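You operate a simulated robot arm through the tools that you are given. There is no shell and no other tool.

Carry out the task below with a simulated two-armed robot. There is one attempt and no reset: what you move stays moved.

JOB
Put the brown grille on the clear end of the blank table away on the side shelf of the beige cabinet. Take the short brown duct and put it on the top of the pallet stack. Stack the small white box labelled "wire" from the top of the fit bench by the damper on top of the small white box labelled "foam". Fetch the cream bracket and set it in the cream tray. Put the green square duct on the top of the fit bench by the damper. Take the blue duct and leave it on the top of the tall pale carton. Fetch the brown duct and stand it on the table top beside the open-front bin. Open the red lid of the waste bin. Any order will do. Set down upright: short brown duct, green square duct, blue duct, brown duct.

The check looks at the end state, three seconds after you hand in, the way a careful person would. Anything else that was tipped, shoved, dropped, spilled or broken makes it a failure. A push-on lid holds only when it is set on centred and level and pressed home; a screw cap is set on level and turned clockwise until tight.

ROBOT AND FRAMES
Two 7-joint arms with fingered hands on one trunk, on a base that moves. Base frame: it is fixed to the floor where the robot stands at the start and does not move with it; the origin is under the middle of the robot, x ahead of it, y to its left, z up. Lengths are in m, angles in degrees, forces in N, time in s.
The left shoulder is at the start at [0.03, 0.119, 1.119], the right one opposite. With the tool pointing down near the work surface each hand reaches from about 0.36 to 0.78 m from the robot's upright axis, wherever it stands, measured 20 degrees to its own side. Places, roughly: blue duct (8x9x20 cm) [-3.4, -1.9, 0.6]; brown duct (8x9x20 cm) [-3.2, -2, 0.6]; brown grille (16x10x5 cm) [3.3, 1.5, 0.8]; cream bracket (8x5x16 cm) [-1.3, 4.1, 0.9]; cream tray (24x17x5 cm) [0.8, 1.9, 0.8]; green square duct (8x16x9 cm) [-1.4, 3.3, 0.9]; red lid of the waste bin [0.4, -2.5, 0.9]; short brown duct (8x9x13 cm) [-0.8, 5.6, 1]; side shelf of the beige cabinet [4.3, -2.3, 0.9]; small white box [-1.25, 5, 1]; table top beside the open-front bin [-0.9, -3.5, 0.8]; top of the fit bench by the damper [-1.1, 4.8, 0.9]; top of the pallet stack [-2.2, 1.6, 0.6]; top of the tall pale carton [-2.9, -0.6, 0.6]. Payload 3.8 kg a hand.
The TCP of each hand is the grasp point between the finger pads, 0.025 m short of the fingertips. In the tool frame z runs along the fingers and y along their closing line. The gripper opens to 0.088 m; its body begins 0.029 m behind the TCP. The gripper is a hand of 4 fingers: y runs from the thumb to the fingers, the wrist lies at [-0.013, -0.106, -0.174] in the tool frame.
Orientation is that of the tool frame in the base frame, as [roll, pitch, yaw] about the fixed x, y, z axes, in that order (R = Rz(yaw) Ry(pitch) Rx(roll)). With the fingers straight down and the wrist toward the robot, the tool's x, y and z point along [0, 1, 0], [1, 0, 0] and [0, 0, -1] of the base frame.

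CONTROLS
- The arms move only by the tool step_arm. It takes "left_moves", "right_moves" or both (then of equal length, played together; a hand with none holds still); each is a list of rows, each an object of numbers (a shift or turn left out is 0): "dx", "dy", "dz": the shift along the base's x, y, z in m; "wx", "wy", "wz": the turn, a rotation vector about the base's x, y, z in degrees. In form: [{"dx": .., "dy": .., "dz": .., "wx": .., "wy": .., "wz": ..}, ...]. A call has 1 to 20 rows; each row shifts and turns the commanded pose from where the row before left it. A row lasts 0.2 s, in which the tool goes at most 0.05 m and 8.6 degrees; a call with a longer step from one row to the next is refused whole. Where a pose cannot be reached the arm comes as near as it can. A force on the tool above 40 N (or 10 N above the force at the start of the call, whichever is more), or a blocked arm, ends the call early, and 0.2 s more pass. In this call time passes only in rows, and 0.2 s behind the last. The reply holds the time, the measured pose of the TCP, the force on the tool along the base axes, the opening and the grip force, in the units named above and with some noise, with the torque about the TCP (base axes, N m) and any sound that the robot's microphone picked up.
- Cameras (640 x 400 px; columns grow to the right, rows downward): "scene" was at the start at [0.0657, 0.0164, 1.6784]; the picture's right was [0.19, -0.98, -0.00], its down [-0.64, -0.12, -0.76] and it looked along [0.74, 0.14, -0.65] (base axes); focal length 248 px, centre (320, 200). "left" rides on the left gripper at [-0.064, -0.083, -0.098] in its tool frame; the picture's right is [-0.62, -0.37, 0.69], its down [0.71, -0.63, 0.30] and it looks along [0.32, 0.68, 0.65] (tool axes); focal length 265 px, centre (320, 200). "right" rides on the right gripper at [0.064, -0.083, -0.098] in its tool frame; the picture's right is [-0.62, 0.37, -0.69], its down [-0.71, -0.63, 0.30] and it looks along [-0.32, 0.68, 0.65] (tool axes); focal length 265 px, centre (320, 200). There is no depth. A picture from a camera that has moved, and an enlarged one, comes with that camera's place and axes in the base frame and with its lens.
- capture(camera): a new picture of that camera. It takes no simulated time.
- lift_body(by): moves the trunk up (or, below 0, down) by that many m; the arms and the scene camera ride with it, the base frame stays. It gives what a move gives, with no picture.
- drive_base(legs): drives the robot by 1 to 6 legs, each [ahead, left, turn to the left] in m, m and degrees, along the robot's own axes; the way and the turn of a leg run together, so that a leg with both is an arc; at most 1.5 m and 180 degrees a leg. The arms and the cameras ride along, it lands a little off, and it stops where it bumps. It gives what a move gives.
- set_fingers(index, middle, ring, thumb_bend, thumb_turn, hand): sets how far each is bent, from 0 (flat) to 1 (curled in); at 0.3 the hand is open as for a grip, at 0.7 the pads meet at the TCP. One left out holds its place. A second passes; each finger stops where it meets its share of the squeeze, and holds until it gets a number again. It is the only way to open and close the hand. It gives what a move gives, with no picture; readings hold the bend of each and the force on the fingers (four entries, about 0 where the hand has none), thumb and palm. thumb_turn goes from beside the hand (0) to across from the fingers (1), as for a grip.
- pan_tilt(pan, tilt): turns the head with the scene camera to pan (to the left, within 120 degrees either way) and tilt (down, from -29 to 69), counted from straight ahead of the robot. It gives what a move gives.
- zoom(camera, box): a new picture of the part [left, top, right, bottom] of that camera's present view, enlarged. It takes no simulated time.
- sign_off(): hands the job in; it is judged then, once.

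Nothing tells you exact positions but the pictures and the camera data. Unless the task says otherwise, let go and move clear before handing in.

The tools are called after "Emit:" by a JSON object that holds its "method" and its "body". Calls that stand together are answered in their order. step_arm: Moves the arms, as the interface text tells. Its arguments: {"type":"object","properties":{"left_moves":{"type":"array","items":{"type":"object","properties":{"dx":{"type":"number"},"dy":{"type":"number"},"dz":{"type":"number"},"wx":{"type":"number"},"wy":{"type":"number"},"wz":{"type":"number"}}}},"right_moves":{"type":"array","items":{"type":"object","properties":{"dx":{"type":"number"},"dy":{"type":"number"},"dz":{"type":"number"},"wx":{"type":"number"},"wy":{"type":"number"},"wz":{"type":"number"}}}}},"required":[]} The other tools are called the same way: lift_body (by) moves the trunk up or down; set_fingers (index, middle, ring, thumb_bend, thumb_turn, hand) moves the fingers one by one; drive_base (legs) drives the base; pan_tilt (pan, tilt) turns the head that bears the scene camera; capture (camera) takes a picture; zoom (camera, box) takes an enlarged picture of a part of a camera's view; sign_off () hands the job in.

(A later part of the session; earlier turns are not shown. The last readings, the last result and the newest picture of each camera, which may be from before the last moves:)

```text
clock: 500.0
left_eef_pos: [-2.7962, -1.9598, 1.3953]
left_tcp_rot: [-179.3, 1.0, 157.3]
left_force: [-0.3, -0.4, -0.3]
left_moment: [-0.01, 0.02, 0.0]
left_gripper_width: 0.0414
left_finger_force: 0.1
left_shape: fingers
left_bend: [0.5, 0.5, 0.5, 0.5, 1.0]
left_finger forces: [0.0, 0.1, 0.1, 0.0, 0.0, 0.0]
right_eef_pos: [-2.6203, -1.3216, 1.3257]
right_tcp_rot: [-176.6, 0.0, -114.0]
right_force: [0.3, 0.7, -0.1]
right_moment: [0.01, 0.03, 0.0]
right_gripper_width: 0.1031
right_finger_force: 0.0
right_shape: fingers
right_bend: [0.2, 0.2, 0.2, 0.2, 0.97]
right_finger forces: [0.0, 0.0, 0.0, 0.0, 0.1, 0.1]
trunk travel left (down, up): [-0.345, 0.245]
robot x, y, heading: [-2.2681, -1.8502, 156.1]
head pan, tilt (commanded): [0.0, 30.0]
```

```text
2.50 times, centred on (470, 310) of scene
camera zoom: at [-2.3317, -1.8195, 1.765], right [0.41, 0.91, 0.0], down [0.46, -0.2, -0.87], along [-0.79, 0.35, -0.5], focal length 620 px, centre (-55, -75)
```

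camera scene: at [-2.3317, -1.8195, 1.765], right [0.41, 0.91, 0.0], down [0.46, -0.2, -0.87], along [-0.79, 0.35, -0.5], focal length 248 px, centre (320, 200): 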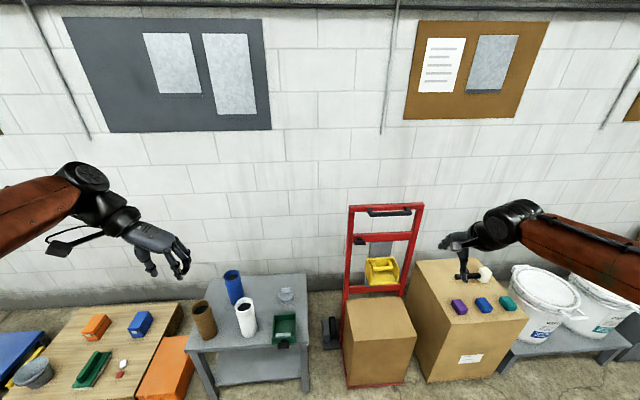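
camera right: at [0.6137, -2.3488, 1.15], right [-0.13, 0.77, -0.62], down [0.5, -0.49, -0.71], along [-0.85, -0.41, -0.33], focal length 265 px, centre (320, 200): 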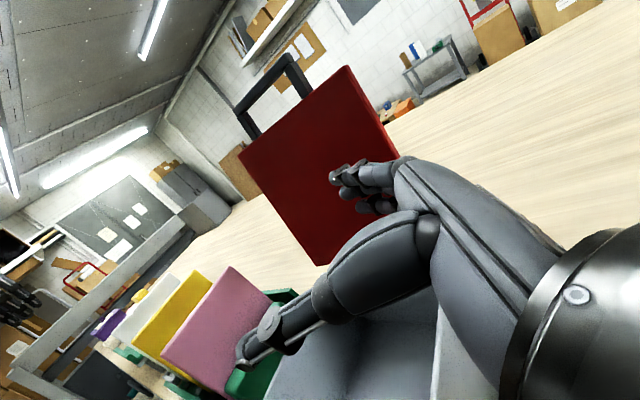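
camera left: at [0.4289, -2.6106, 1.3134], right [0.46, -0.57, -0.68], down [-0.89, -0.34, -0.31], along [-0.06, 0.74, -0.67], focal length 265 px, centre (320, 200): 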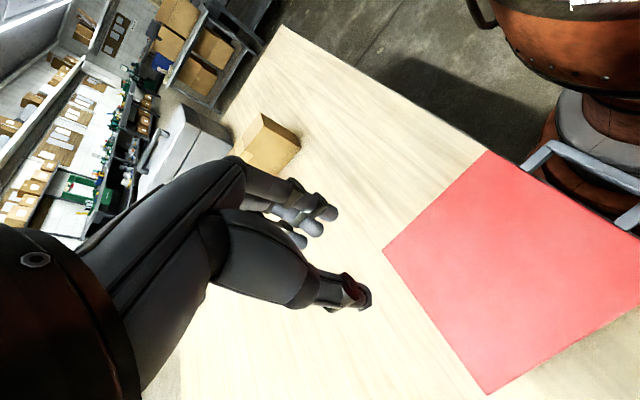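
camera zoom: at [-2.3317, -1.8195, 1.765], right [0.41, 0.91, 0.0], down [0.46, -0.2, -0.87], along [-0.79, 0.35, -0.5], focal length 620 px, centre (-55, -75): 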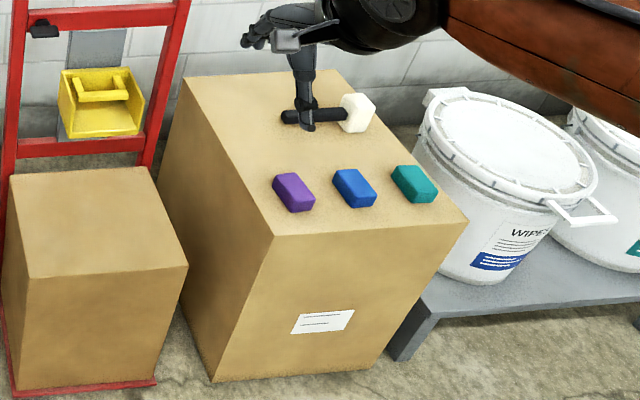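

The carton top has a clear middle area. I'll take the blue duct with the left hand first: open wide, diagonal approach as with the short duct. Driving in and lowering the trunk.

Emit:
{"method": "drive_base", "body": {"legs": [[0.38, 0.38, 2]]}}

Emit:
{"method": "set_fingers", "body": {"hand": "left", "index": 0.0, "middle": 0.0, "ring": 0.0, "thumb_bend": 0.0}}

Emit:
{"method": "lift_body", "body": {"by": -0.25}}

Emit:
{"method": "step_arm", "body": {"left_moves": [{"wz": 7.3}, {"wz": 7.3}, {"wz": 7.3}, {"wz": 7.3}, {"wz": 7.3}, {"wz": 7.3}]}}

Emit:
{"method": "pan_tilt", "body": {"pan": 5, "tilt": 50}}

Emit:
{"method": "capture", "body": {"camera": "scene"}}

Emit:
{"method": "capture", "body": {"camera": "left"}}

```text
clock: 503.1
left_eef_pos: [-3.29, -2.1625, 1.3948]
left_tcp_rot: [-179.3, 0.9, 158.6]
left_force: [0.5, -0.2, 0.1]
left_moment: [-0.03, -0.03, -0.02]
left_gripper_width: 0.0415
left_finger_force: 0.0
left_shape: fingers
left_bend: [0.5, 0.5, 0.5, 0.5, 1.0]
left_finger forces: [0.1, 0.0, 0.0, 0.0, 0.1, 0.1]
right_eef_pos: [-3.1314, -1.5196, 1.3252]
right_tcp_rot: [-176.6, 0.1, -112.6]
right_force: [-0.4, 0.0, 0.4]
right_moment: [-0.05, -0.02, 0.02]
right_gripper_width: 0.1033
right_finger_force: 0.1
right_shape: fingers
right_bend: [0.2, 0.2, 0.2, 0.2, 0.97]
right_finger forces: [0.1, 0.0, 0.0, 0.0, 0.0, 0.1]
trunk travel left (down, up): [-0.345, 0.245]
robot x, y, heading: [-2.7648, -2.0383, 157.5]
head pan, tilt (commanded): [0.0, 30.0]
```

```text
clock: 504.1
left_eef_pos: [-3.2911, -2.1622, 1.3941]
left_tcp_rot: [-179.3, 0.7, 158.6]
left_force: [0.8, -0.2, -0.6]
left_moment: [-0.01, -0.01, -0.01]
left_gripper_width: 0.1319
left_finger_force: 0.0
left_shape: fingers
left_bend: [0.0, 0.0, 0.0, 0.0, 1.0]
left_finger forces: [0.1, 0.0, 0.1, 0.0, 0.0, 0.1]
right_eef_pos: [-3.1307, -1.521, 1.326]
right_tcp_rot: [-176.6, 0.1, -112.6]
right_force: [-0.3, -0.8, -0.6]
right_moment: [-0.02, 0.01, 0.03]
right_gripper_width: 0.1033
right_finger_force: 0.2
right_shape: fingers
right_bend: [0.2, 0.2, 0.2, 0.2, 0.97]
right_finger forces: [0.0, 0.0, 0.0, 0.0, 0.1, 0.1]
trunk travel left (down, up): [-0.345, 0.245]
robot x, y, heading: [-2.766, -2.041, 157.4]
head pan, tilt (commanded): [0.0, 30.0]
```

```text
clock: 506.6
left_eef_pos: [-3.2902, -2.163, 1.1447]
left_tcp_rot: [-179.2, 0.8, 158.6]
left_force: [0.4, 0.7, -0.2]
left_moment: [-0.01, 0.0, 0.02]
left_gripper_width: 0.1319
left_finger_force: 0.1
left_shape: fingers
left_bend: [0.0, 0.0, 0.0, 0.0, 1.0]
left_finger forces: [0.0, 0.0, 0.1, 0.0, 0.0, 0.0]
right_eef_pos: [-3.131, -1.5201, 1.0751]
right_tcp_rot: [-176.6, 0.1, -112.6]
right_force: [-0.5, 0.6, -0.1]
right_moment: [-0.04, 0.0, 0.01]
right_gripper_width: 0.1032
right_finger_force: 0.1
right_shape: fingers
right_bend: [0.2, 0.2, 0.2, 0.2, 0.97]
right_finger forces: [0.0, 0.0, 0.1, 0.0, 0.0, 0.0]
trunk travel left (down, up): [-0.095, 0.495]
robot x, y, heading: [-2.7651, -2.0402, 157.3]
head pan, tilt (commanded): [0.0, 30.0]
```

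```text
clock: 508.0
left_eef_pos: [-3.2897, -2.1628, 1.1459]
left_tcp_rot: [-179.3, 0.7, -157.5]
left_force: [0.2, 0.0, -0.5]
left_moment: [0.01, 0.0, 0.0]
left_gripper_width: 0.1318
left_finger_force: 0.0
left_shape: fingers
left_bend: [0.0, 0.0, 0.0, 0.0, 1.0]
left_finger forces: [0.1, 0.0, 0.0, 0.1, 0.0, 0.1]
right_eef_pos: [-3.1294, -1.5224, 1.0759]
right_tcp_rot: [-176.6, 0.0, -112.6]
right_force: [0.0, -1.1, -0.6]
right_moment: [-0.03, 0.0, 0.01]
right_gripper_width: 0.1031
right_finger_force: 0.2
right_shape: fingers
right_bend: [0.2, 0.2, 0.2, 0.2, 0.97]
right_finger forces: [0.1, 0.0, 0.0, 0.0, 0.0, 0.0]
trunk travel left (down, up): [-0.095, 0.495]
robot x, y, heading: [-2.7657, -2.0399, 157.7]
head pan, tilt (commanded): [0.0, 30.0]
```

```text
clock: 508.9
left_eef_pos: [-3.2911, -2.1632, 1.1429]
left_tcp_rot: [-179.3, 0.8, -157.7]
left_force: [0.4, 0.1, 0.4]
left_moment: [0.03, 0.02, -0.01]
left_gripper_width: 0.1319
left_finger_force: 0.0
left_shape: fingers
left_bend: [0.0, 0.0, 0.0, 0.0, 1.0]
left_finger forces: [0.1, 0.1, 0.1, 0.0, 0.1, 0.0]
right_eef_pos: [-3.131, -1.5198, 1.075]
right_tcp_rot: [-176.5, 0.0, -112.7]
right_force: [-0.5, -0.5, -0.2]
right_moment: [0.0, 0.03, 0.03]
right_gripper_width: 0.1034
right_finger_force: 0.1
right_shape: fingers
right_bend: [0.2, 0.2, 0.2, 0.2, 0.97]
right_finger forces: [0.0, 0.0, 0.0, 0.1, 0.1, 0.0]
trunk travel left (down, up): [-0.095, 0.495]
robot x, y, heading: [-2.7646, -2.0379, 157.0]
head pan, tilt (commanded): [5.0, 50.0]
```

```text
taken
camera scene: at [-2.8185, -2.0229, 1.4855], right [0.3, 0.95, 0.0], down [0.73, -0.23, -0.64], along [-0.61, 0.19, -0.77], focal length 248 px, centre (320, 200)
```

scene: 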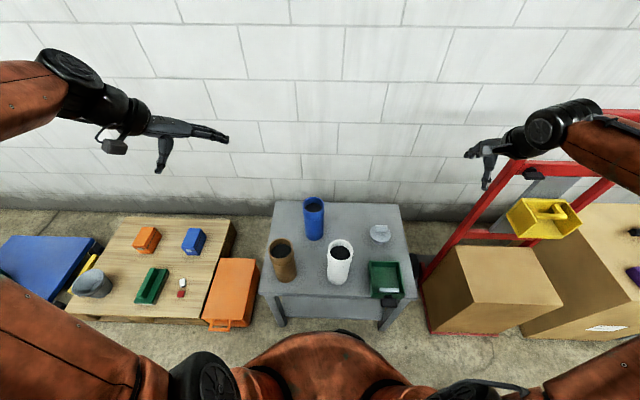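

```text
taken
camera left: at [-3.2014, -2.2144, 1.2449], right [0.73, -0.11, -0.68], down [-0.42, -0.86, -0.31], along [-0.55, 0.51, -0.67], focal length 265 px, centre (320, 200)
```

left: 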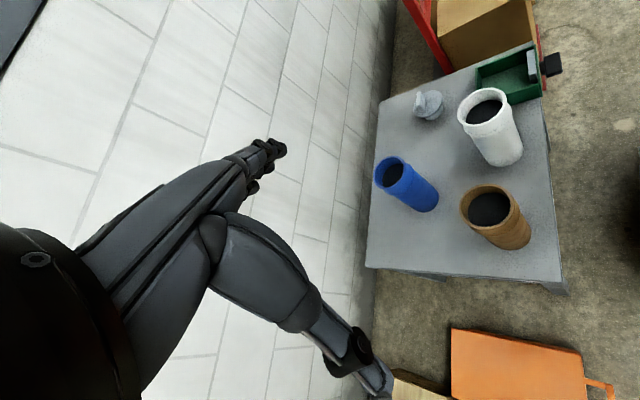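

Emit:
{"method": "zoom", "body": {"camera": "scene", "box": [240, 180, 420, 320]}}

Emit:
{"method": "zoom", "body": {"camera": "left", "box": [350, 70, 590, 270]}}

```text
2.86 times, centred on (330, 250) of scene
camera zoom: at [-2.8185, -2.0229, 1.4855], right [0.3, 0.95, 0.0], down [0.73, -0.23, -0.64], along [-0.61, 0.19, -0.77], focal length 708 px, centre (291, 57)
```

zoom: 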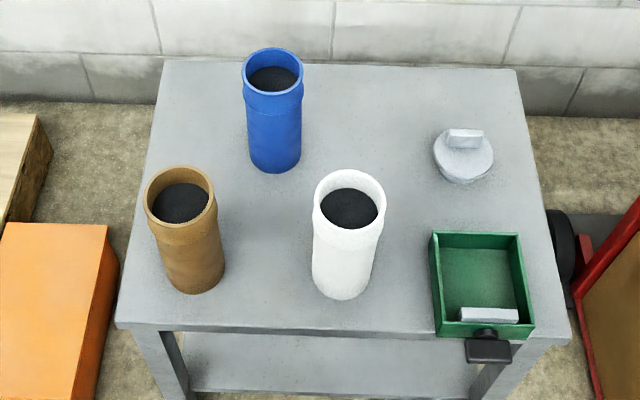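

```text
2.00 times, centred on (470, 170) of left
camera zoom: at [-3.2014, -2.2144, 1.2449], right [0.73, -0.11, -0.68], down [-0.42, -0.86, -0.31], along [-0.55, 0.51, -0.67], focal length 531 px, centre (20, 260)
```

zoom: 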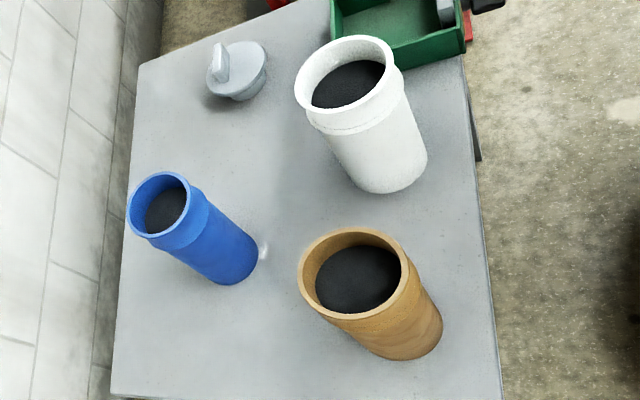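

Two views agree: blue duct top at (-3.395, -1.865, 0.745), brown top at (-3.249, -2.022, 0.742). I'll move the left hand above the blue duct.

Emit:
{"method": "step_arm", "body": {"left_moves": [{"dx": -0.0146, "dy": 0.0419}, {"dx": -0.0146, "dy": 0.0419}, {"dx": -0.0146, "dy": 0.0419}, {"dx": -0.0146, "dy": 0.0419}, {"dx": -0.0146, "dy": 0.0419}, {"dx": -0.0146, "dy": 0.0419}, {"dx": -0.0146, "dy": 0.0419}, {"dz": -0.045}, {"dz": -0.045}, {"dz": -0.045}, {"dz": -0.045}, {"dz": -0.045}, {"dz": -0.045}, {"dz": -0.04}]}}

Emit:
{"method": "capture", "body": {"camera": "left"}}

Emit:
{"method": "zoom", "body": {"camera": "scene", "box": [240, 150, 420, 290]}}

```text
clock: 511.9
left_eef_pos: [-3.3925, -1.8703, 0.8346]
left_tcp_rot: [-179.2, 0.8, -157.6]
left_force: [0.1, -0.5, 0.4]
left_moment: [-0.01, -0.03, 0.05]
left_gripper_width: 0.1319
left_finger_force: 0.1
left_shape: fingers
left_bend: [0.0, 0.0, 0.0, 0.0, 1.0]
left_finger forces: [0.0, 0.0, 0.0, 0.0, 0.1, 0.1]
right_eef_pos: [-3.131, -1.5222, 1.0738]
right_tcp_rot: [-176.6, 0.1, -112.6]
right_force: [0.0, 0.3, -0.4]
right_moment: [-0.01, 0.01, -0.01]
right_gripper_width: 0.1031
right_finger_force: 0.0
right_shape: fingers
right_bend: [0.2, 0.2, 0.2, 0.2, 0.97]
right_finger forces: [0.0, 0.0, 0.0, 0.1, 0.1, 0.0]
trunk travel left (down, up): [-0.095, 0.495]
robot x, y, heading: [-2.7706, -2.038, 157.3]
head pan, tilt (commanded): [5.0, 50.0]
```

```text
taken
camera left: at [-3.3032, -1.9218, 0.9349], right [0.73, -0.11, -0.68], down [-0.42, -0.86, -0.31], along [-0.55, 0.5, -0.67], focal length 265 px, centre (320, 200)
```

left: 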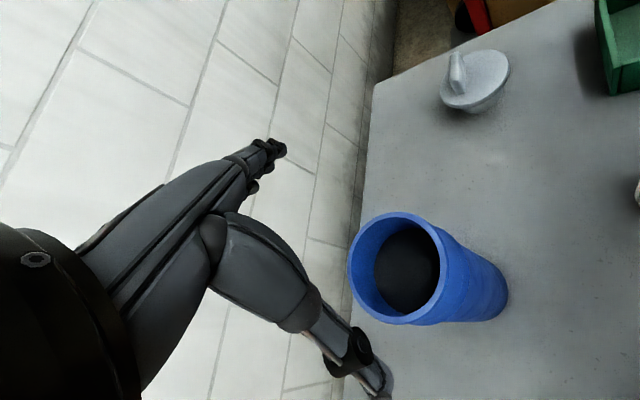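

```text
2.86 times, centred on (330, 220) of scene
camera zoom: at [-2.8192, -2.0228, 1.4854], right [0.3, 0.95, 0.0], down [0.73, -0.23, -0.64], along [-0.61, 0.19, -0.77], focal length 708 px, centre (291, 143)
```

zoom: 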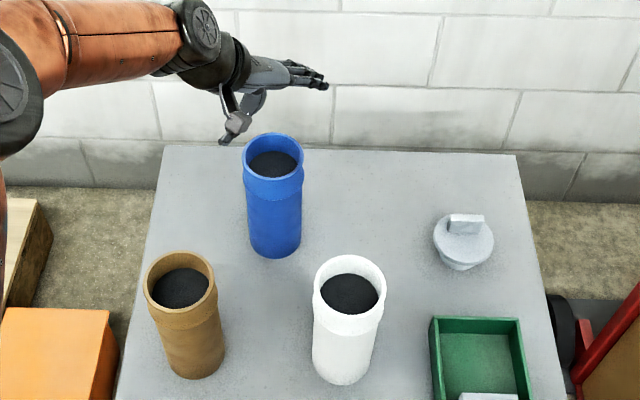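

Emit:
{"method": "step_arm", "body": {"left_moves": [{"dz": -0.035}, {"dz": -0.03}, {"dz": -0.02}, {"dz": -0.012}, {"dz": -0.008}]}}

Emit:
{"method": "capture", "body": {"camera": "left"}}

Emit:
{"method": "zoom", "body": {"camera": "scene", "box": [240, 150, 420, 290]}}

```text
clock: 513.1
left_eef_pos: [-3.3928, -1.8691, 0.7315]
left_tcp_rot: [-179.3, 0.7, -157.7]
left_force: [0.2, -1.5, 7.2]
left_moment: [-0.15, -0.07, 0.02]
left_gripper_width: 0.1327
left_finger_force: 2.6
left_shape: fingers
left_bend: [0.0, 0.0, 0.0, 0.0, 1.0]
left_finger forces: [0.0, 0.0, 0.0, 0.0, 5.2, 0.1]
right_eef_pos: [-3.1311, -1.5207, 1.0756]
right_tcp_rot: [-176.7, 0.1, -112.6]
right_force: [-0.1, -1.0, 1.1]
right_moment: [-0.02, -0.04, -0.02]
right_gripper_width: 0.1034
right_finger_force: 0.2
right_shape: fingers
right_bend: [0.2, 0.2, 0.2, 0.2, 0.97]
right_finger forces: [0.1, 0.0, 0.1, 0.1, 0.0, 0.0]
trunk travel left (down, up): [-0.095, 0.495]
robot x, y, heading: [-2.7693, -2.0397, 157.4]
head pan, tilt (commanded): [5.0, 50.0]
```

```text
taken
camera left: at [-3.3035, -1.9199, 0.8305], right [0.72, -0.11, -0.68], down [-0.42, -0.86, -0.31], along [-0.55, 0.51, -0.67], focal length 265 px, centre (320, 200)
```

left: 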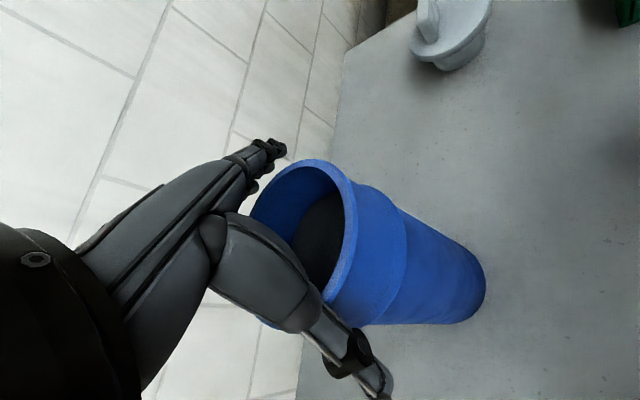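

```text
2.86 times, centred on (330, 220) of scene
camera zoom: at [-2.8176, -2.0234, 1.4856], right [0.3, 0.95, 0.0], down [0.73, -0.23, -0.64], along [-0.61, 0.19, -0.77], focal length 708 px, centre (291, 143)
```

zoom: 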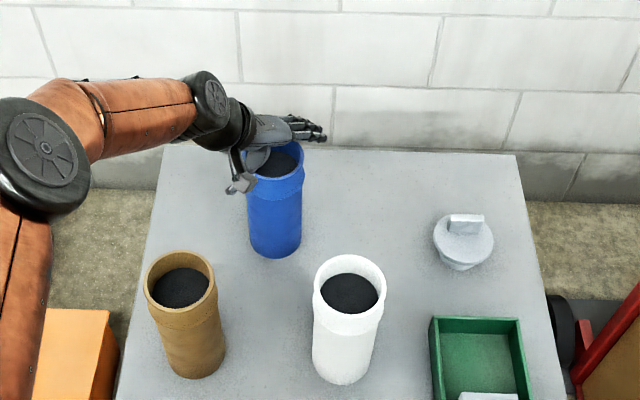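

A light thumb contact at the right depth. I'll back off a hair, close the grip and test-lift.

Emit:
{"method": "step_arm", "body": {"left_moves": [{"dz": 0.002, "dx": 0.001, "dy": -0.003}]}}

Emit:
{"method": "set_fingers", "body": {"hand": "left", "index": 0.45, "middle": 0.45, "ring": 0.45, "thumb_bend": 0.45}}

Emit:
{"method": "step_arm", "body": {"left_moves": [{"dz": 0.015}, {"dz": 0.025}, {"dz": 0.03}]}}

Emit:
{"method": "capture", "body": {"camera": "left"}}

Emit:
{"method": "zoom", "body": {"camera": "scene", "box": [240, 150, 420, 290]}}

```text
clock: 513.5
left_eef_pos: [-3.3907, -1.8708, 0.7309]
left_tcp_rot: [-179.2, 1.0, -157.7]
left_force: [0.5, 1.4, 0.5]
left_moment: [0.01, -0.01, 0.01]
left_gripper_width: 0.1324
left_finger_force: 0.0
left_shape: fingers
left_bend: [0.0, 0.0, 0.0, 0.0, 1.0]
left_finger forces: [0.0, 0.1, 0.0, 0.0, 0.1, 0.0]
right_eef_pos: [-3.1306, -1.5191, 1.0768]
right_tcp_rot: [-176.6, 0.2, -112.6]
right_force: [-0.5, -0.2, -0.6]
right_moment: [0.01, -0.01, 0.02]
right_gripper_width: 0.1033
right_finger_force: 0.0
right_shape: fingers
right_bend: [0.2, 0.2, 0.2, 0.2, 0.97]
right_finger forces: [0.0, 0.0, 0.0, 0.1, 0.0, 0.0]
trunk travel left (down, up): [-0.095, 0.495]
robot x, y, heading: [-2.7632, -2.0405, 157.4]
head pan, tilt (commanded): [5.0, 50.0]
```

```text
clock: 514.5
left_eef_pos: [-3.3913, -1.8701, 0.7319]
left_tcp_rot: [-179.3, 0.8, -157.6]
left_force: [-0.3, 0.3, 9.6]
left_moment: [0.47, 0.22, -0.01]
left_gripper_width: 0.0999
left_finger_force: 26.5
left_shape: fingers
left_bend: [0.18, 0.36, 0.4, 0.36, 1.0]
left_finger forces: [15.5, 8.6, 3.1, 0.0, 26.0, 0.1]
right_eef_pos: [-3.13, -1.521, 1.0767]
right_tcp_rot: [-176.7, 0.0, -112.7]
right_force: [-0.3, 0.3, -0.4]
right_moment: [0.02, 0.0, 0.0]
right_gripper_width: 0.1033
right_finger_force: 0.1
right_shape: fingers
right_bend: [0.2, 0.2, 0.2, 0.2, 0.97]
right_finger forces: [0.1, 0.1, 0.0, 0.0, 0.0, 0.0]
trunk travel left (down, up): [-0.095, 0.495]
robot x, y, heading: [-2.7671, -2.0434, 157.4]
head pan, tilt (commanded): [5.0, 50.0]
```

```text
clock: 515.3
left_eef_pos: [-3.3893, -1.8753, 0.7991]
left_tcp_rot: [-179.2, 0.9, -157.5]
left_force: [0.4, 0.2, -3.3]
left_moment: [0.01, -0.02, 0.01]
left_gripper_width: 0.0962
left_finger_force: 22.8
left_shape: fingers
left_bend: [0.2, 0.38, 0.41, 0.38, 1.0]
left_finger forces: [9.8, 10.4, 3.6, 0.0, 22.1, 0.1]
right_eef_pos: [-3.1307, -1.5201, 1.0749]
right_tcp_rot: [-176.6, 0.1, -112.5]
right_force: [-0.2, -0.2, 0.0]
right_moment: [-0.02, 0.04, 0.02]
right_gripper_width: 0.1035
right_finger_force: 0.0
right_shape: fingers
right_bend: [0.2, 0.2, 0.2, 0.2, 0.97]
right_finger forces: [0.1, 0.1, 0.0, 0.0, 0.0, 0.1]
trunk travel left (down, up): [-0.095, 0.495]
robot x, y, heading: [-2.7648, -2.036, 157.5]
head pan, tilt (commanded): [5.0, 50.0]
```

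```text
taken
camera left: at [-3.3008, -1.9268, 0.9], right [0.73, -0.11, -0.68], down [-0.41, -0.86, -0.31], along [-0.55, 0.5, -0.67], focal length 265 px, centre (320, 200)
```

left: 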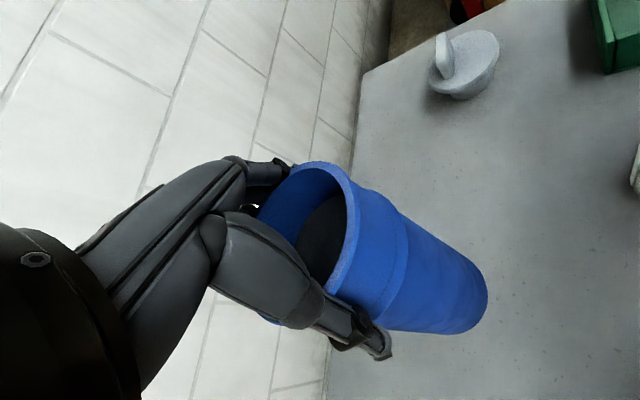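

```text
2.86 times, centred on (330, 220) of scene
camera zoom: at [-2.8184, -2.023, 1.4855], right [0.3, 0.95, 0.0], down [0.73, -0.23, -0.64], along [-0.61, 0.19, -0.77], focal length 708 px, centre (291, 143)
```

zoom: 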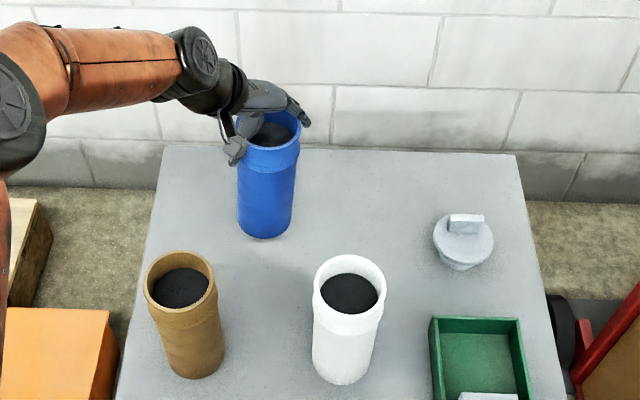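

The blue duct is firmly held and vertical. I'll raise it, back off and drive over to the tall carton.

Emit:
{"method": "step_arm", "body": {"left_moves": [{"dz": 0.045}, {"dz": 0.045}, {"dz": 0.045}, {"dz": 0.045}, {"dz": 0.03}]}}

Emit:
{"method": "lift_body", "body": {"by": 0.1}}

Emit:
{"method": "drive_base", "body": {"legs": [[-0.35, 0, 0], [0, -1.15, 0]]}}

Emit:
{"method": "pan_tilt", "body": {"pan": 0, "tilt": 45}}

Emit:
{"method": "capture", "body": {"camera": "scene"}}

Emit:
{"method": "capture", "body": {"camera": "left"}}

```text
clock: 516.5
left_eef_pos: [-3.3931, -1.8716, 1.0126]
left_tcp_rot: [-179.2, 0.9, -157.7]
left_force: [0.3, -0.2, -2.8]
left_moment: [0.02, -0.02, -0.03]
left_gripper_width: 0.0955
left_finger_force: 23.0
left_shape: fingers
left_bend: [0.2, 0.38, 0.41, 0.38, 1.0]
left_finger forces: [9.3, 10.6, 3.8, 0.0, 21.7, 0.0]
right_eef_pos: [-3.1313, -1.5212, 1.0763]
right_tcp_rot: [-176.6, 0.0, -112.5]
right_force: [-0.9, -0.5, -1.0]
right_moment: [-0.01, -0.01, 0.03]
right_gripper_width: 0.1034
right_finger_force: 0.0
right_shape: fingers
right_bend: [0.2, 0.2, 0.2, 0.2, 0.97]
right_finger forces: [0.1, 0.0, 0.1, 0.0, 0.0, 0.0]
trunk travel left (down, up): [-0.095, 0.495]
robot x, y, heading: [-2.7664, -2.0429, 157.6]
head pan, tilt (commanded): [5.0, 50.0]
```

```text
clock: 517.8
left_eef_pos: [-3.3939, -1.872, 1.1109]
left_tcp_rot: [-179.2, 0.9, -157.7]
left_force: [1.0, -0.2, -2.3]
left_moment: [0.02, -0.01, 0.0]
left_gripper_width: 0.0958
left_finger_force: 22.9
left_shape: fingers
left_bend: [0.2, 0.38, 0.41, 0.38, 1.0]
left_finger forces: [9.2, 10.6, 3.9, 0.0, 21.7, 0.1]
right_eef_pos: [-3.1317, -1.5199, 1.1754]
right_tcp_rot: [-176.6, 0.1, -112.6]
right_force: [-0.3, 0.1, -0.1]
right_moment: [0.02, 0.01, -0.01]
right_gripper_width: 0.1032
right_finger_force: 0.1
right_shape: fingers
right_bend: [0.2, 0.2, 0.2, 0.2, 0.97]
right_finger forces: [0.0, 0.0, 0.0, 0.0, 0.0, 0.0]
trunk travel left (down, up): [-0.195, 0.395]
robot x, y, heading: [-2.7672, -2.0368, 157.3]
head pan, tilt (commanded): [5.0, 50.0]
```

```text
clock: 525.6
left_eef_pos: [-2.6451, -0.9221, 1.1133]
left_tcp_rot: [-179.3, 0.9, -157.0]
left_force: [-0.5, 0.1, -2.6]
left_moment: [-0.02, -0.01, 0.02]
left_gripper_width: 0.0956
left_finger_force: 22.6
left_shape: fingers
left_bend: [0.2, 0.38, 0.41, 0.38, 1.0]
left_finger forces: [9.2, 10.4, 3.9, 0.0, 21.6, 0.0]
right_eef_pos: [-2.385, -0.5679, 1.1761]
right_tcp_rot: [-176.6, 0.1, -112.0]
right_force: [-0.3, -0.3, -0.1]
right_moment: [-0.02, -0.03, -0.03]
right_gripper_width: 0.1033
right_finger_force: 0.1
right_shape: fingers
right_bend: [0.2, 0.2, 0.2, 0.2, 0.97]
right_finger forces: [0.0, 0.0, 0.0, 0.0, 0.0, 0.1]
trunk travel left (down, up): [-0.195, 0.395]
robot x, y, heading: [-2.0139, -1.082, 158.0]
head pan, tilt (commanded): [5.0, 50.0]
```

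```text
clock: 526.2
left_eef_pos: [-2.6439, -0.922, 1.112]
left_tcp_rot: [-179.2, 0.9, -157.1]
left_force: [-0.2, 0.1, -2.4]
left_moment: [0.03, 0.03, 0.01]
left_gripper_width: 0.0956
left_finger_force: 22.0
left_shape: fingers
left_bend: [0.2, 0.38, 0.41, 0.38, 1.0]
left_finger forces: [9.2, 10.5, 3.9, 0.0, 21.6, 0.0]
right_eef_pos: [-2.3861, -0.5685, 1.1757]
right_tcp_rot: [-176.6, 0.2, -111.9]
right_force: [-0.2, -0.9, 0.0]
right_moment: [0.0, 0.0, 0.04]
right_gripper_width: 0.103
right_finger_force: 0.1
right_shape: fingers
right_bend: [0.2, 0.2, 0.2, 0.2, 0.97]
right_finger forces: [0.0, 0.1, 0.0, 0.1, 0.0, 0.0]
trunk travel left (down, up): [-0.195, 0.395]
robot x, y, heading: [-2.0141, -1.0807, 157.8]
head pan, tilt (commanded): [0.0, 45.0]
```

```text
taken
camera scene: at [-2.0703, -1.0593, 1.5923], right [0.37, 0.93, 0.0], down [0.66, -0.26, -0.71], along [-0.66, 0.26, -0.71], focal length 248 px, centre (320, 200)
```

scene: 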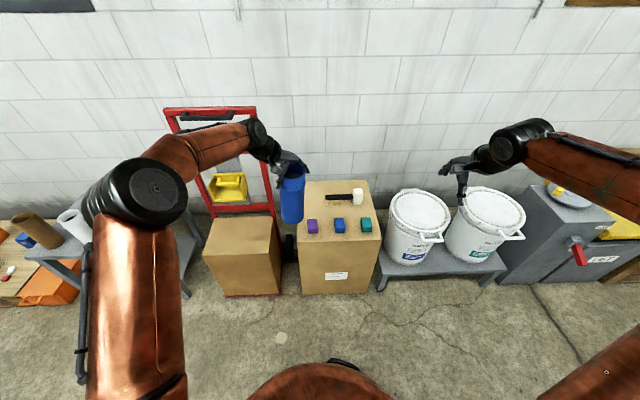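

```text
taken
camera left: at [-2.5554, -0.9728, 1.2122], right [0.73, -0.1, -0.68], down [-0.41, -0.86, -0.31], along [-0.55, 0.5, -0.67], focal length 265 px, centre (320, 200)
```

left: 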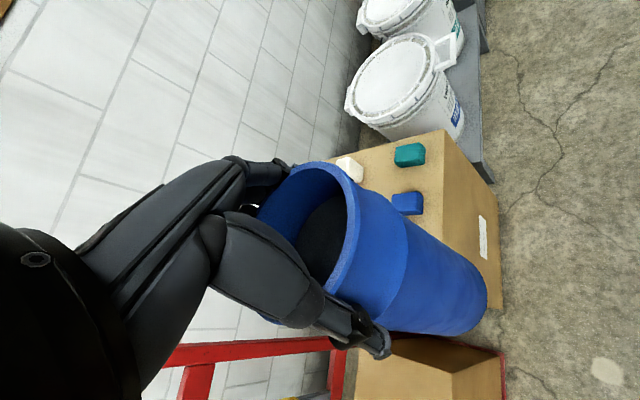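

Emit:
{"method": "zoom", "body": {"camera": "scene", "box": [270, 160, 410, 310]}}

Emit:
{"method": "zoom", "body": {"camera": "left", "box": [320, 110, 520, 310]}}

```text
2.67 times, centred on (340, 235) of scene
camera zoom: at [-2.0703, -1.0593, 1.5923], right [0.37, 0.93, 0.0], down [0.66, -0.26, -0.71], along [-0.66, 0.26, -0.71], focal length 661 px, centre (267, 107)
```

zoom: 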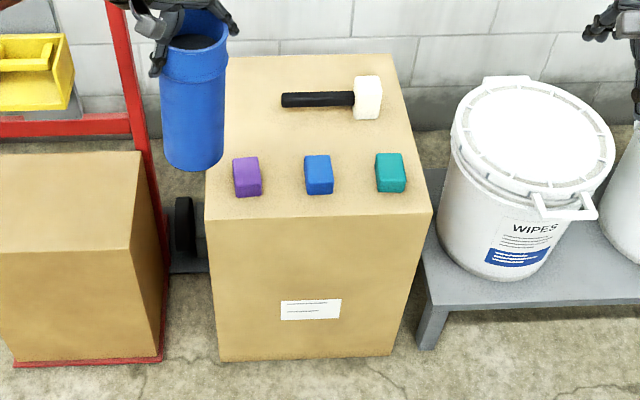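

```text
2.00 times, centred on (420, 210) of left
camera zoom: at [-2.5554, -0.9728, 1.2122], right [0.73, -0.1, -0.68], down [-0.41, -0.86, -0.31], along [-0.55, 0.5, -0.67], focal length 531 px, centre (120, 180)
```

zoom: 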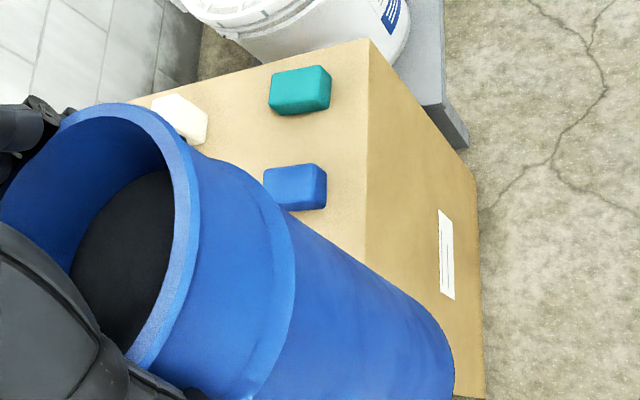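

Carton top at z≈0.605; a clear spot lies between the purple block and the mallet at about (-2.91, -0.70). I'll drive in and bring the duct over it.

Emit:
{"method": "drive_base", "body": {"legs": [[0.34, -0.08, 0]]}}

Emit:
{"method": "capture", "body": {"camera": "scene"}}

Emit:
{"method": "zoom", "body": {"camera": "scene", "box": [220, 160, 420, 320]}}

```text
clock: 528.5
left_eef_pos: [-2.9318, -0.7133, 1.1121]
left_tcp_rot: [-179.1, 1.0, -157.2]
left_force: [-0.1, -0.6, -3.4]
left_moment: [-0.06, 0.0, 0.03]
left_gripper_width: 0.0956
left_finger_force: 22.9
left_shape: fingers
left_bend: [0.2, 0.38, 0.41, 0.38, 1.0]
left_finger forces: [9.2, 10.5, 4.0, 0.0, 21.5, 0.0]
right_eef_pos: [-2.6717, -0.3615, 1.1758]
right_tcp_rot: [-176.6, 0.1, -112.2]
right_force: [-0.6, -0.9, -0.8]
right_moment: [-0.03, -0.04, -0.01]
right_gripper_width: 0.1035
right_finger_force: 0.0
right_shape: fingers
right_bend: [0.2, 0.2, 0.2, 0.2, 0.97]
right_finger forces: [0.0, 0.0, 0.0, 0.0, 0.1, 0.0]
trunk travel left (down, up): [-0.195, 0.395]
robot x, y, heading: [-2.3017, -0.879, 157.9]
head pan, tilt (commanded): [0.0, 45.0]
```

```text
taken
camera scene: at [-2.358, -0.8539, 1.5923], right [0.38, 0.93, 0.0], down [0.66, -0.27, -0.71], along [-0.65, 0.27, -0.71], focal length 248 px, centre (320, 200)
```

scene: 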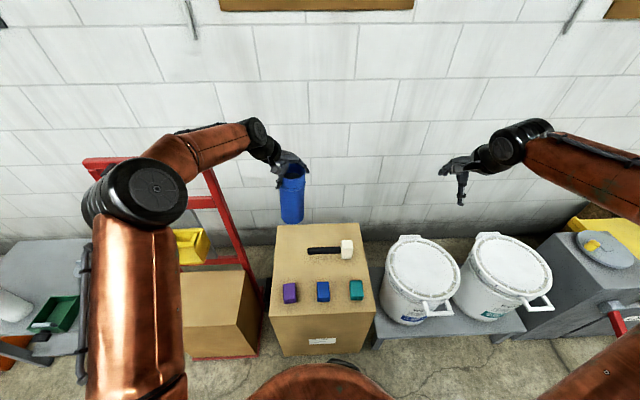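

```text
2.50 times, centred on (320, 240) of scene
camera zoom: at [-2.358, -0.8539, 1.5923], right [0.38, 0.93, 0.0], down [0.66, -0.27, -0.71], along [-0.65, 0.27, -0.71], focal length 620 px, centre (320, 100)
```

zoom: 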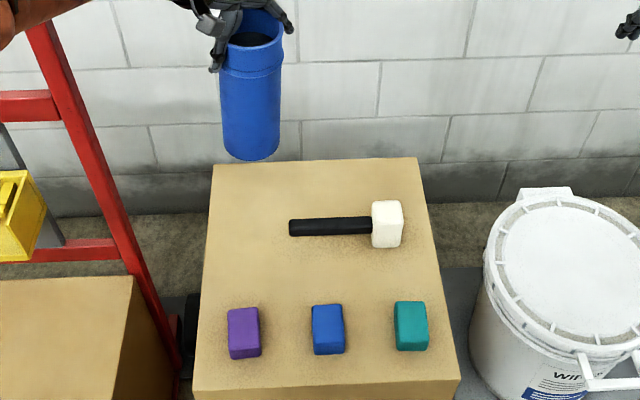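

Emit:
{"method": "step_arm", "body": {"left_moves": [{"dx": 0.036, "dy": -0.012}, {"dz": -0.045}, {"dz": -0.045}, {"dz": -0.045}, {"dz": -0.045}, {"dz": -0.045}, {"dz": -0.045}]}}

Emit:
{"method": "zoom", "body": {"camera": "scene", "box": [220, 160, 420, 320]}}

Emit:
{"method": "capture", "body": {"camera": "left"}}

```text
clock: 530.1
left_eef_pos: [-2.8926, -0.7267, 0.8423]
left_tcp_rot: [-179.3, 0.9, -157.2]
left_force: [-0.3, 0.7, -3.0]
left_moment: [0.02, 0.0, 0.01]
left_gripper_width: 0.0949
left_finger_force: 22.3
left_shape: fingers
left_bend: [0.2, 0.38, 0.41, 0.38, 1.0]
left_finger forces: [8.9, 10.3, 4.0, 0.0, 21.3, 0.0]
right_eef_pos: [-2.6707, -0.3618, 1.1761]
right_tcp_rot: [-176.6, 0.1, -112.1]
right_force: [1.0, -0.3, 0.1]
right_moment: [0.01, -0.03, -0.02]
right_gripper_width: 0.1033
right_finger_force: 0.1
right_shape: fingers
right_bend: [0.2, 0.2, 0.2, 0.2, 0.97]
right_finger forces: [0.0, 0.1, 0.0, 0.0, 0.0, 0.1]
trunk travel left (down, up): [-0.195, 0.395]
robot x, y, heading: [-2.3016, -0.8814, 157.9]
head pan, tilt (commanded): [0.0, 45.0]
```

```text
2.50 times, centred on (320, 240) of scene
camera zoom: at [-2.3577, -0.8545, 1.5923], right [0.38, 0.93, 0.0], down [0.66, -0.27, -0.71], along [-0.65, 0.27, -0.71], focal length 620 px, centre (320, 100)
```

zoom: 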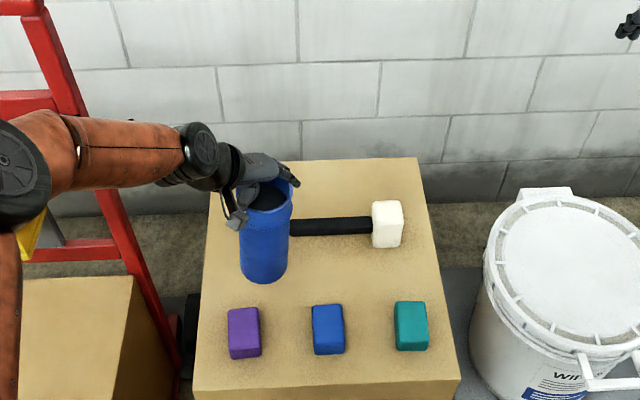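

```text
taken
camera left: at [-2.8041, -0.7774, 0.9429], right [0.73, -0.1, -0.68], down [-0.41, -0.86, -0.31], along [-0.55, 0.5, -0.67], focal length 265 px, centre (320, 200)
```

left: 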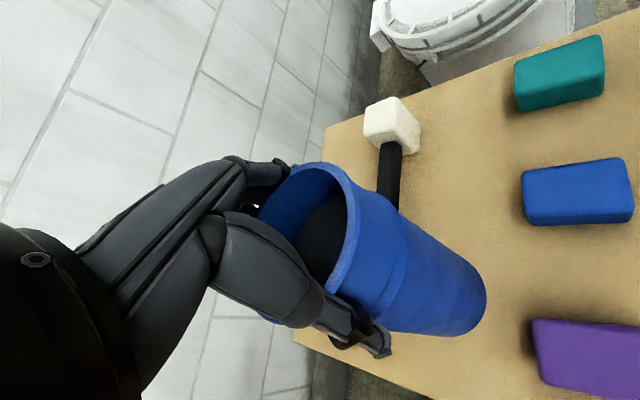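

Emit:
{"method": "step_arm", "body": {"left_moves": [{"dz": -0.02}, {"dz": -0.012}, {"dz": -0.006}]}}

Emit:
{"method": "step_arm", "body": {"left_moves": [{"dz": -0.004}, {"dz": -0.003}]}}

Emit:
{"method": "step_arm", "body": {"left_moves": [{"dz": -0.003}, {"dz": -0.002}]}}

```text
clock: 530.9
left_eef_pos: [-2.8927, -0.728, 0.8035]
left_tcp_rot: [-179.1, 0.9, -157.3]
left_force: [-0.5, 0.4, -2.9]
left_moment: [-0.01, -0.03, -0.01]
left_gripper_width: 0.0952
left_finger_force: 22.0
left_shape: fingers
left_bend: [0.2, 0.38, 0.41, 0.38, 1.0]
left_finger forces: [9.1, 10.2, 3.8, 0.0, 21.1, 0.1]
right_eef_pos: [-2.6709, -0.3624, 1.1757]
right_tcp_rot: [-176.5, 0.2, -112.1]
right_force: [-0.1, -0.4, -0.1]
right_moment: [-0.02, 0.02, 0.01]
right_gripper_width: 0.1032
right_finger_force: 0.0
right_shape: fingers
right_bend: [0.2, 0.2, 0.2, 0.2, 0.97]
right_finger forces: [0.0, 0.0, 0.0, 0.1, 0.0, 0.0]
trunk travel left (down, up): [-0.195, 0.395]
robot x, y, heading: [-2.3008, -0.8808, 157.9]
head pan, tilt (commanded): [0.0, 45.0]
```

```text
clock: 531.5
left_eef_pos: [-2.8931, -0.7277, 0.7993]
left_tcp_rot: [-179.3, 0.8, -157.3]
left_force: [0.5, -0.6, -3.0]
left_moment: [0.04, -0.01, 0.05]
left_gripper_width: 0.095
left_finger_force: 22.0
left_shape: fingers
left_bend: [0.2, 0.38, 0.41, 0.38, 1.0]
left_finger forces: [9.2, 10.3, 3.7, 0.0, 21.0, 0.0]
right_eef_pos: [-2.6708, -0.3627, 1.1757]
right_tcp_rot: [-176.6, 0.1, -112.3]
right_force: [-0.6, 1.0, -0.3]
right_moment: [0.01, 0.01, -0.02]
right_gripper_width: 0.1034
right_finger_force: 0.1
right_shape: fingers
right_bend: [0.2, 0.2, 0.2, 0.2, 0.97]
right_finger forces: [0.0, 0.0, 0.0, 0.0, 0.0, 0.1]
trunk travel left (down, up): [-0.195, 0.395]
robot x, y, heading: [-2.2987, -0.8809, 157.7]
head pan, tilt (commanded): [0.0, 45.0]
```

```text
clock: 532.1
left_eef_pos: [-2.8947, -0.7274, 0.7928]
left_tcp_rot: [-179.3, 0.8, -157.4]
left_force: [0.1, 0.7, -1.8]
left_moment: [-0.02, -0.03, 0.02]
left_gripper_width: 0.0952
left_finger_force: 21.9
left_shape: fingers
left_bend: [0.2, 0.38, 0.41, 0.38, 1.0]
left_finger forces: [9.1, 10.2, 3.8, 0.0, 21.1, 0.0]
right_eef_pos: [-2.6704, -0.3623, 1.176]
right_tcp_rot: [-176.6, 0.1, -112.2]
right_force: [0.4, -0.6, -0.3]
right_moment: [0.02, 0.01, 0.02]
right_gripper_width: 0.103
right_finger_force: 0.2
right_shape: fingers
right_bend: [0.2, 0.2, 0.2, 0.2, 0.97]
right_finger forces: [0.0, 0.0, 0.1, 0.1, 0.1, 0.0]
trunk travel left (down, up): [-0.195, 0.395]
robot x, y, heading: [-2.3017, -0.8787, 157.9]
head pan, tilt (commanded): [0.0, 45.0]
```

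Emit:
{"method": "step_arm", "body": {"left_moves": [{"dz": -0.003}, {"dz": -0.002}]}}

Emit:
{"method": "step_arm", "body": {"left_moves": [{"dz": -0.003}, {"dz": -0.002}]}}

Emit:
{"method": "zoom", "body": {"camera": "scene", "box": [220, 160, 420, 320]}}

```text
clock: 532.7
left_eef_pos: [-2.8933, -0.7266, 0.7877]
left_tcp_rot: [-179.2, 0.9, -157.3]
left_force: [-0.7, -0.1, -3.1]
left_moment: [0.0, 0.02, 0.02]
left_gripper_width: 0.095
left_finger_force: 22.2
left_shape: fingers
left_bend: [0.2, 0.38, 0.41, 0.38, 1.0]
left_finger forces: [9.2, 10.2, 3.8, 0.0, 21.1, 0.1]
right_eef_pos: [-2.6706, -0.3621, 1.1753]
right_tcp_rot: [-176.5, 0.1, -112.1]
right_force: [0.3, -0.7, 0.2]
right_moment: [-0.03, 0.01, -0.01]
right_gripper_width: 0.1032
right_finger_force: 0.0
right_shape: fingers
right_bend: [0.2, 0.2, 0.2, 0.2, 0.97]
right_finger forces: [0.0, 0.0, 0.0, 0.0, 0.0, 0.1]
trunk travel left (down, up): [-0.195, 0.395]
robot x, y, heading: [-2.3002, -0.8776, 157.6]
head pan, tilt (commanded): [0.0, 45.0]
```

```text
clock: 533.3
left_eef_pos: [-2.8956, -0.7267, 0.7851]
left_tcp_rot: [-179.5, 0.6, -157.1]
left_force: [0.9, -2.9, 16.0]
left_moment: [0.09, 0.0, -0.01]
left_gripper_width: 0.0956
left_finger_force: 26.5
left_shape: fingers
left_bend: [0.2, 0.38, 0.41, 0.38, 1.0]
left_finger forces: [12.3, 9.7, 3.3, 0.0, 26.4, 0.0]
right_eef_pos: [-2.668, -0.3625, 1.1764]
right_tcp_rot: [-176.7, 0.0, -112.3]
right_force: [-0.4, 0.5, -0.1]
right_moment: [0.02, 0.0, -0.01]
right_gripper_width: 0.1034
right_finger_force: 0.0
right_shape: fingers
right_bend: [0.2, 0.2, 0.2, 0.2, 0.97]
right_finger forces: [0.1, 0.0, 0.0, 0.0, 0.0, 0.1]
trunk travel left (down, up): [-0.195, 0.395]
robot x, y, heading: [-2.3015, -0.878, 157.7]
head pan, tilt (commanded): [0.0, 45.0]
```

```text
2.50 times, centred on (320, 240) of scene
camera zoom: at [-2.3545, -0.8557, 1.5927], right [0.38, 0.93, 0.0], down [0.65, -0.27, -0.71], along [-0.66, 0.27, -0.71], focal length 620 px, centre (320, 100)
```

zoom: 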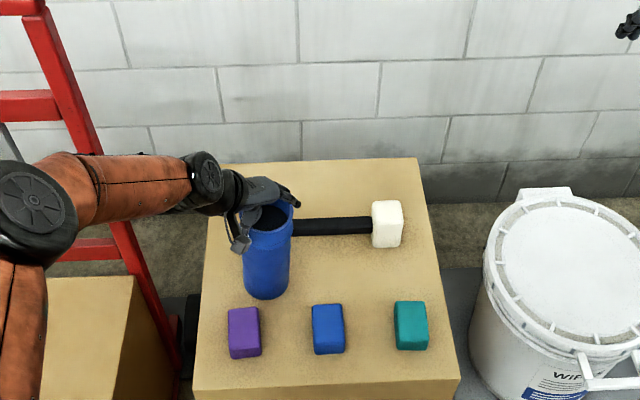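

Touched down with 16 N. I'll release and lift off.

Emit:
{"method": "step_arm", "body": {"left_moves": [{"dz": 0.002}]}}

Emit:
{"method": "set_fingers", "body": {"hand": "left", "index": 0.0, "middle": 0.0, "ring": 0.0, "thumb_bend": 0.0}}

Emit:
{"method": "step_arm", "body": {"left_moves": [{"dz": 0.006, "dx": 0.001, "dy": -0.002}, {"dz": 0.015}, {"dz": 0.03}, {"dz": 0.04}, {"dz": 0.045}, {"dz": 0.045}, {"dz": 0.045}]}}

Emit:
{"method": "capture", "body": {"camera": "left"}}

Emit:
{"method": "zoom", "body": {"camera": "scene", "box": [220, 160, 420, 320]}}

```text
clock: 533.7
left_eef_pos: [-2.8952, -0.7272, 0.7859]
left_tcp_rot: [-179.4, 0.7, -157.1]
left_force: [-2.3, -0.8, 16.4]
left_moment: [0.24, 0.12, 0.04]
left_gripper_width: 0.0957
left_finger_force: 26.5
left_shape: fingers
left_bend: [0.2, 0.38, 0.41, 0.38, 1.0]
left_finger forces: [12.8, 10.5, 4.1, 0.0, 24.9, 0.0]
right_eef_pos: [-2.6693, -0.3627, 1.1763]
right_tcp_rot: [-176.7, 0.0, -112.2]
right_force: [-0.3, 0.0, 0.6]
right_moment: [-0.03, 0.02, 0.02]
right_gripper_width: 0.1033
right_finger_force: 0.1
right_shape: fingers
right_bend: [0.2, 0.2, 0.2, 0.2, 0.97]
right_finger forces: [0.1, 0.0, 0.0, 0.0, 0.0, 0.0]
trunk travel left (down, up): [-0.195, 0.395]
robot x, y, heading: [-2.3017, -0.8812, 157.6]
head pan, tilt (commanded): [0.0, 45.0]
```

```text
clock: 534.7
left_eef_pos: [-2.8929, -0.7273, 0.7835]
left_tcp_rot: [-179.2, 0.9, -157.2]
left_force: [0.0, 0.2, -0.3]
left_moment: [0.0, 0.04, 0.02]
left_gripper_width: 0.132
left_finger_force: 0.0
left_shape: fingers
left_bend: [0.0, 0.0, 0.0, 0.0, 1.0]
left_finger forces: [0.0, 0.0, 0.1, 0.0, 0.4, 0.0]
right_eef_pos: [-2.671, -0.3626, 1.1754]
right_tcp_rot: [-176.6, 0.1, -112.1]
right_force: [-0.2, 1.2, -0.1]
right_moment: [0.0, 0.02, 0.0]
right_gripper_width: 0.1032
right_finger_force: 0.0
right_shape: fingers
right_bend: [0.2, 0.2, 0.2, 0.2, 0.97]
right_finger forces: [0.0, 0.0, 0.0, 0.0, 0.0, 0.1]
trunk travel left (down, up): [-0.195, 0.395]
robot x, y, heading: [-2.3026, -0.8816, 157.9]
head pan, tilt (commanded): [0.0, 45.0]
```

```text
clock: 536.3
left_eef_pos: [-2.8929, -0.7295, 1.0131]
left_tcp_rot: [-179.3, 0.8, -157.2]
left_force: [0.1, -0.3, -0.2]
left_moment: [-0.02, 0.03, 0.0]
left_gripper_width: 0.1324
left_finger_force: 0.1
left_shape: fingers
left_bend: [0.0, 0.0, 0.0, 0.0, 1.0]
left_finger forces: [0.1, 0.1, 0.0, 0.1, 0.0, 0.1]
right_eef_pos: [-2.6699, -0.3617, 1.1759]
right_tcp_rot: [-176.7, 0.0, -112.3]
right_force: [-0.1, -0.5, 1.3]
right_moment: [0.02, -0.01, 0.01]
right_gripper_width: 0.1033
right_finger_force: 0.1
right_shape: fingers
right_bend: [0.2, 0.2, 0.2, 0.2, 0.97]
right_finger forces: [0.0, 0.0, 0.0, 0.1, 0.0, 0.1]
trunk travel left (down, up): [-0.195, 0.395]
robot x, y, heading: [-2.3027, -0.8788, 157.8]
head pan, tilt (commanded): [0.0, 45.0]
```

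```text
taken
camera left: at [-2.8036, -0.7808, 1.1128], right [0.73, -0.11, -0.68], down [-0.41, -0.86, -0.31], along [-0.55, 0.5, -0.67], focal length 265 px, centre (320, 200)
```

left: 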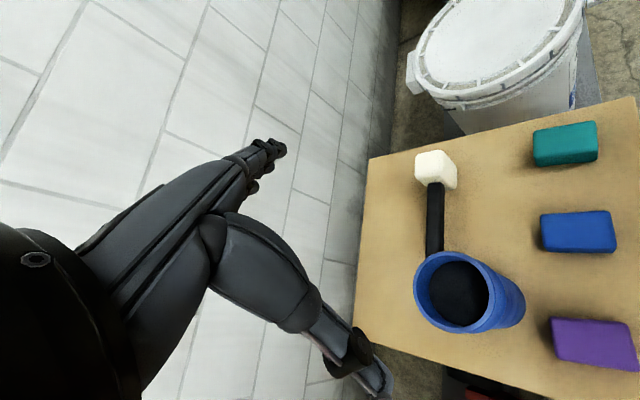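

```text
2.50 times, centred on (320, 240) of scene
camera zoom: at [-2.3558, -0.8548, 1.5924], right [0.38, 0.93, 0.0], down [0.65, -0.27, -0.71], along [-0.65, 0.27, -0.71], focal length 620 px, centre (320, 100)
```

zoom: 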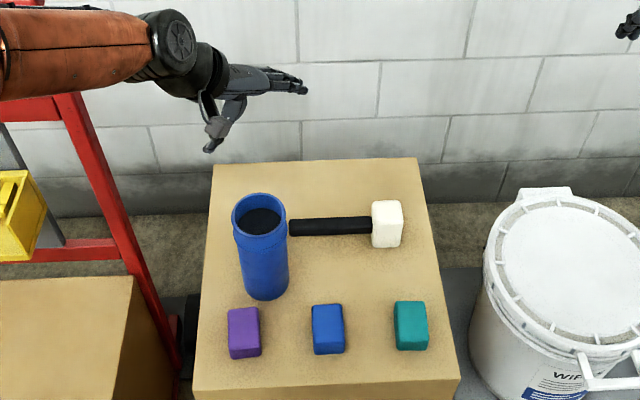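

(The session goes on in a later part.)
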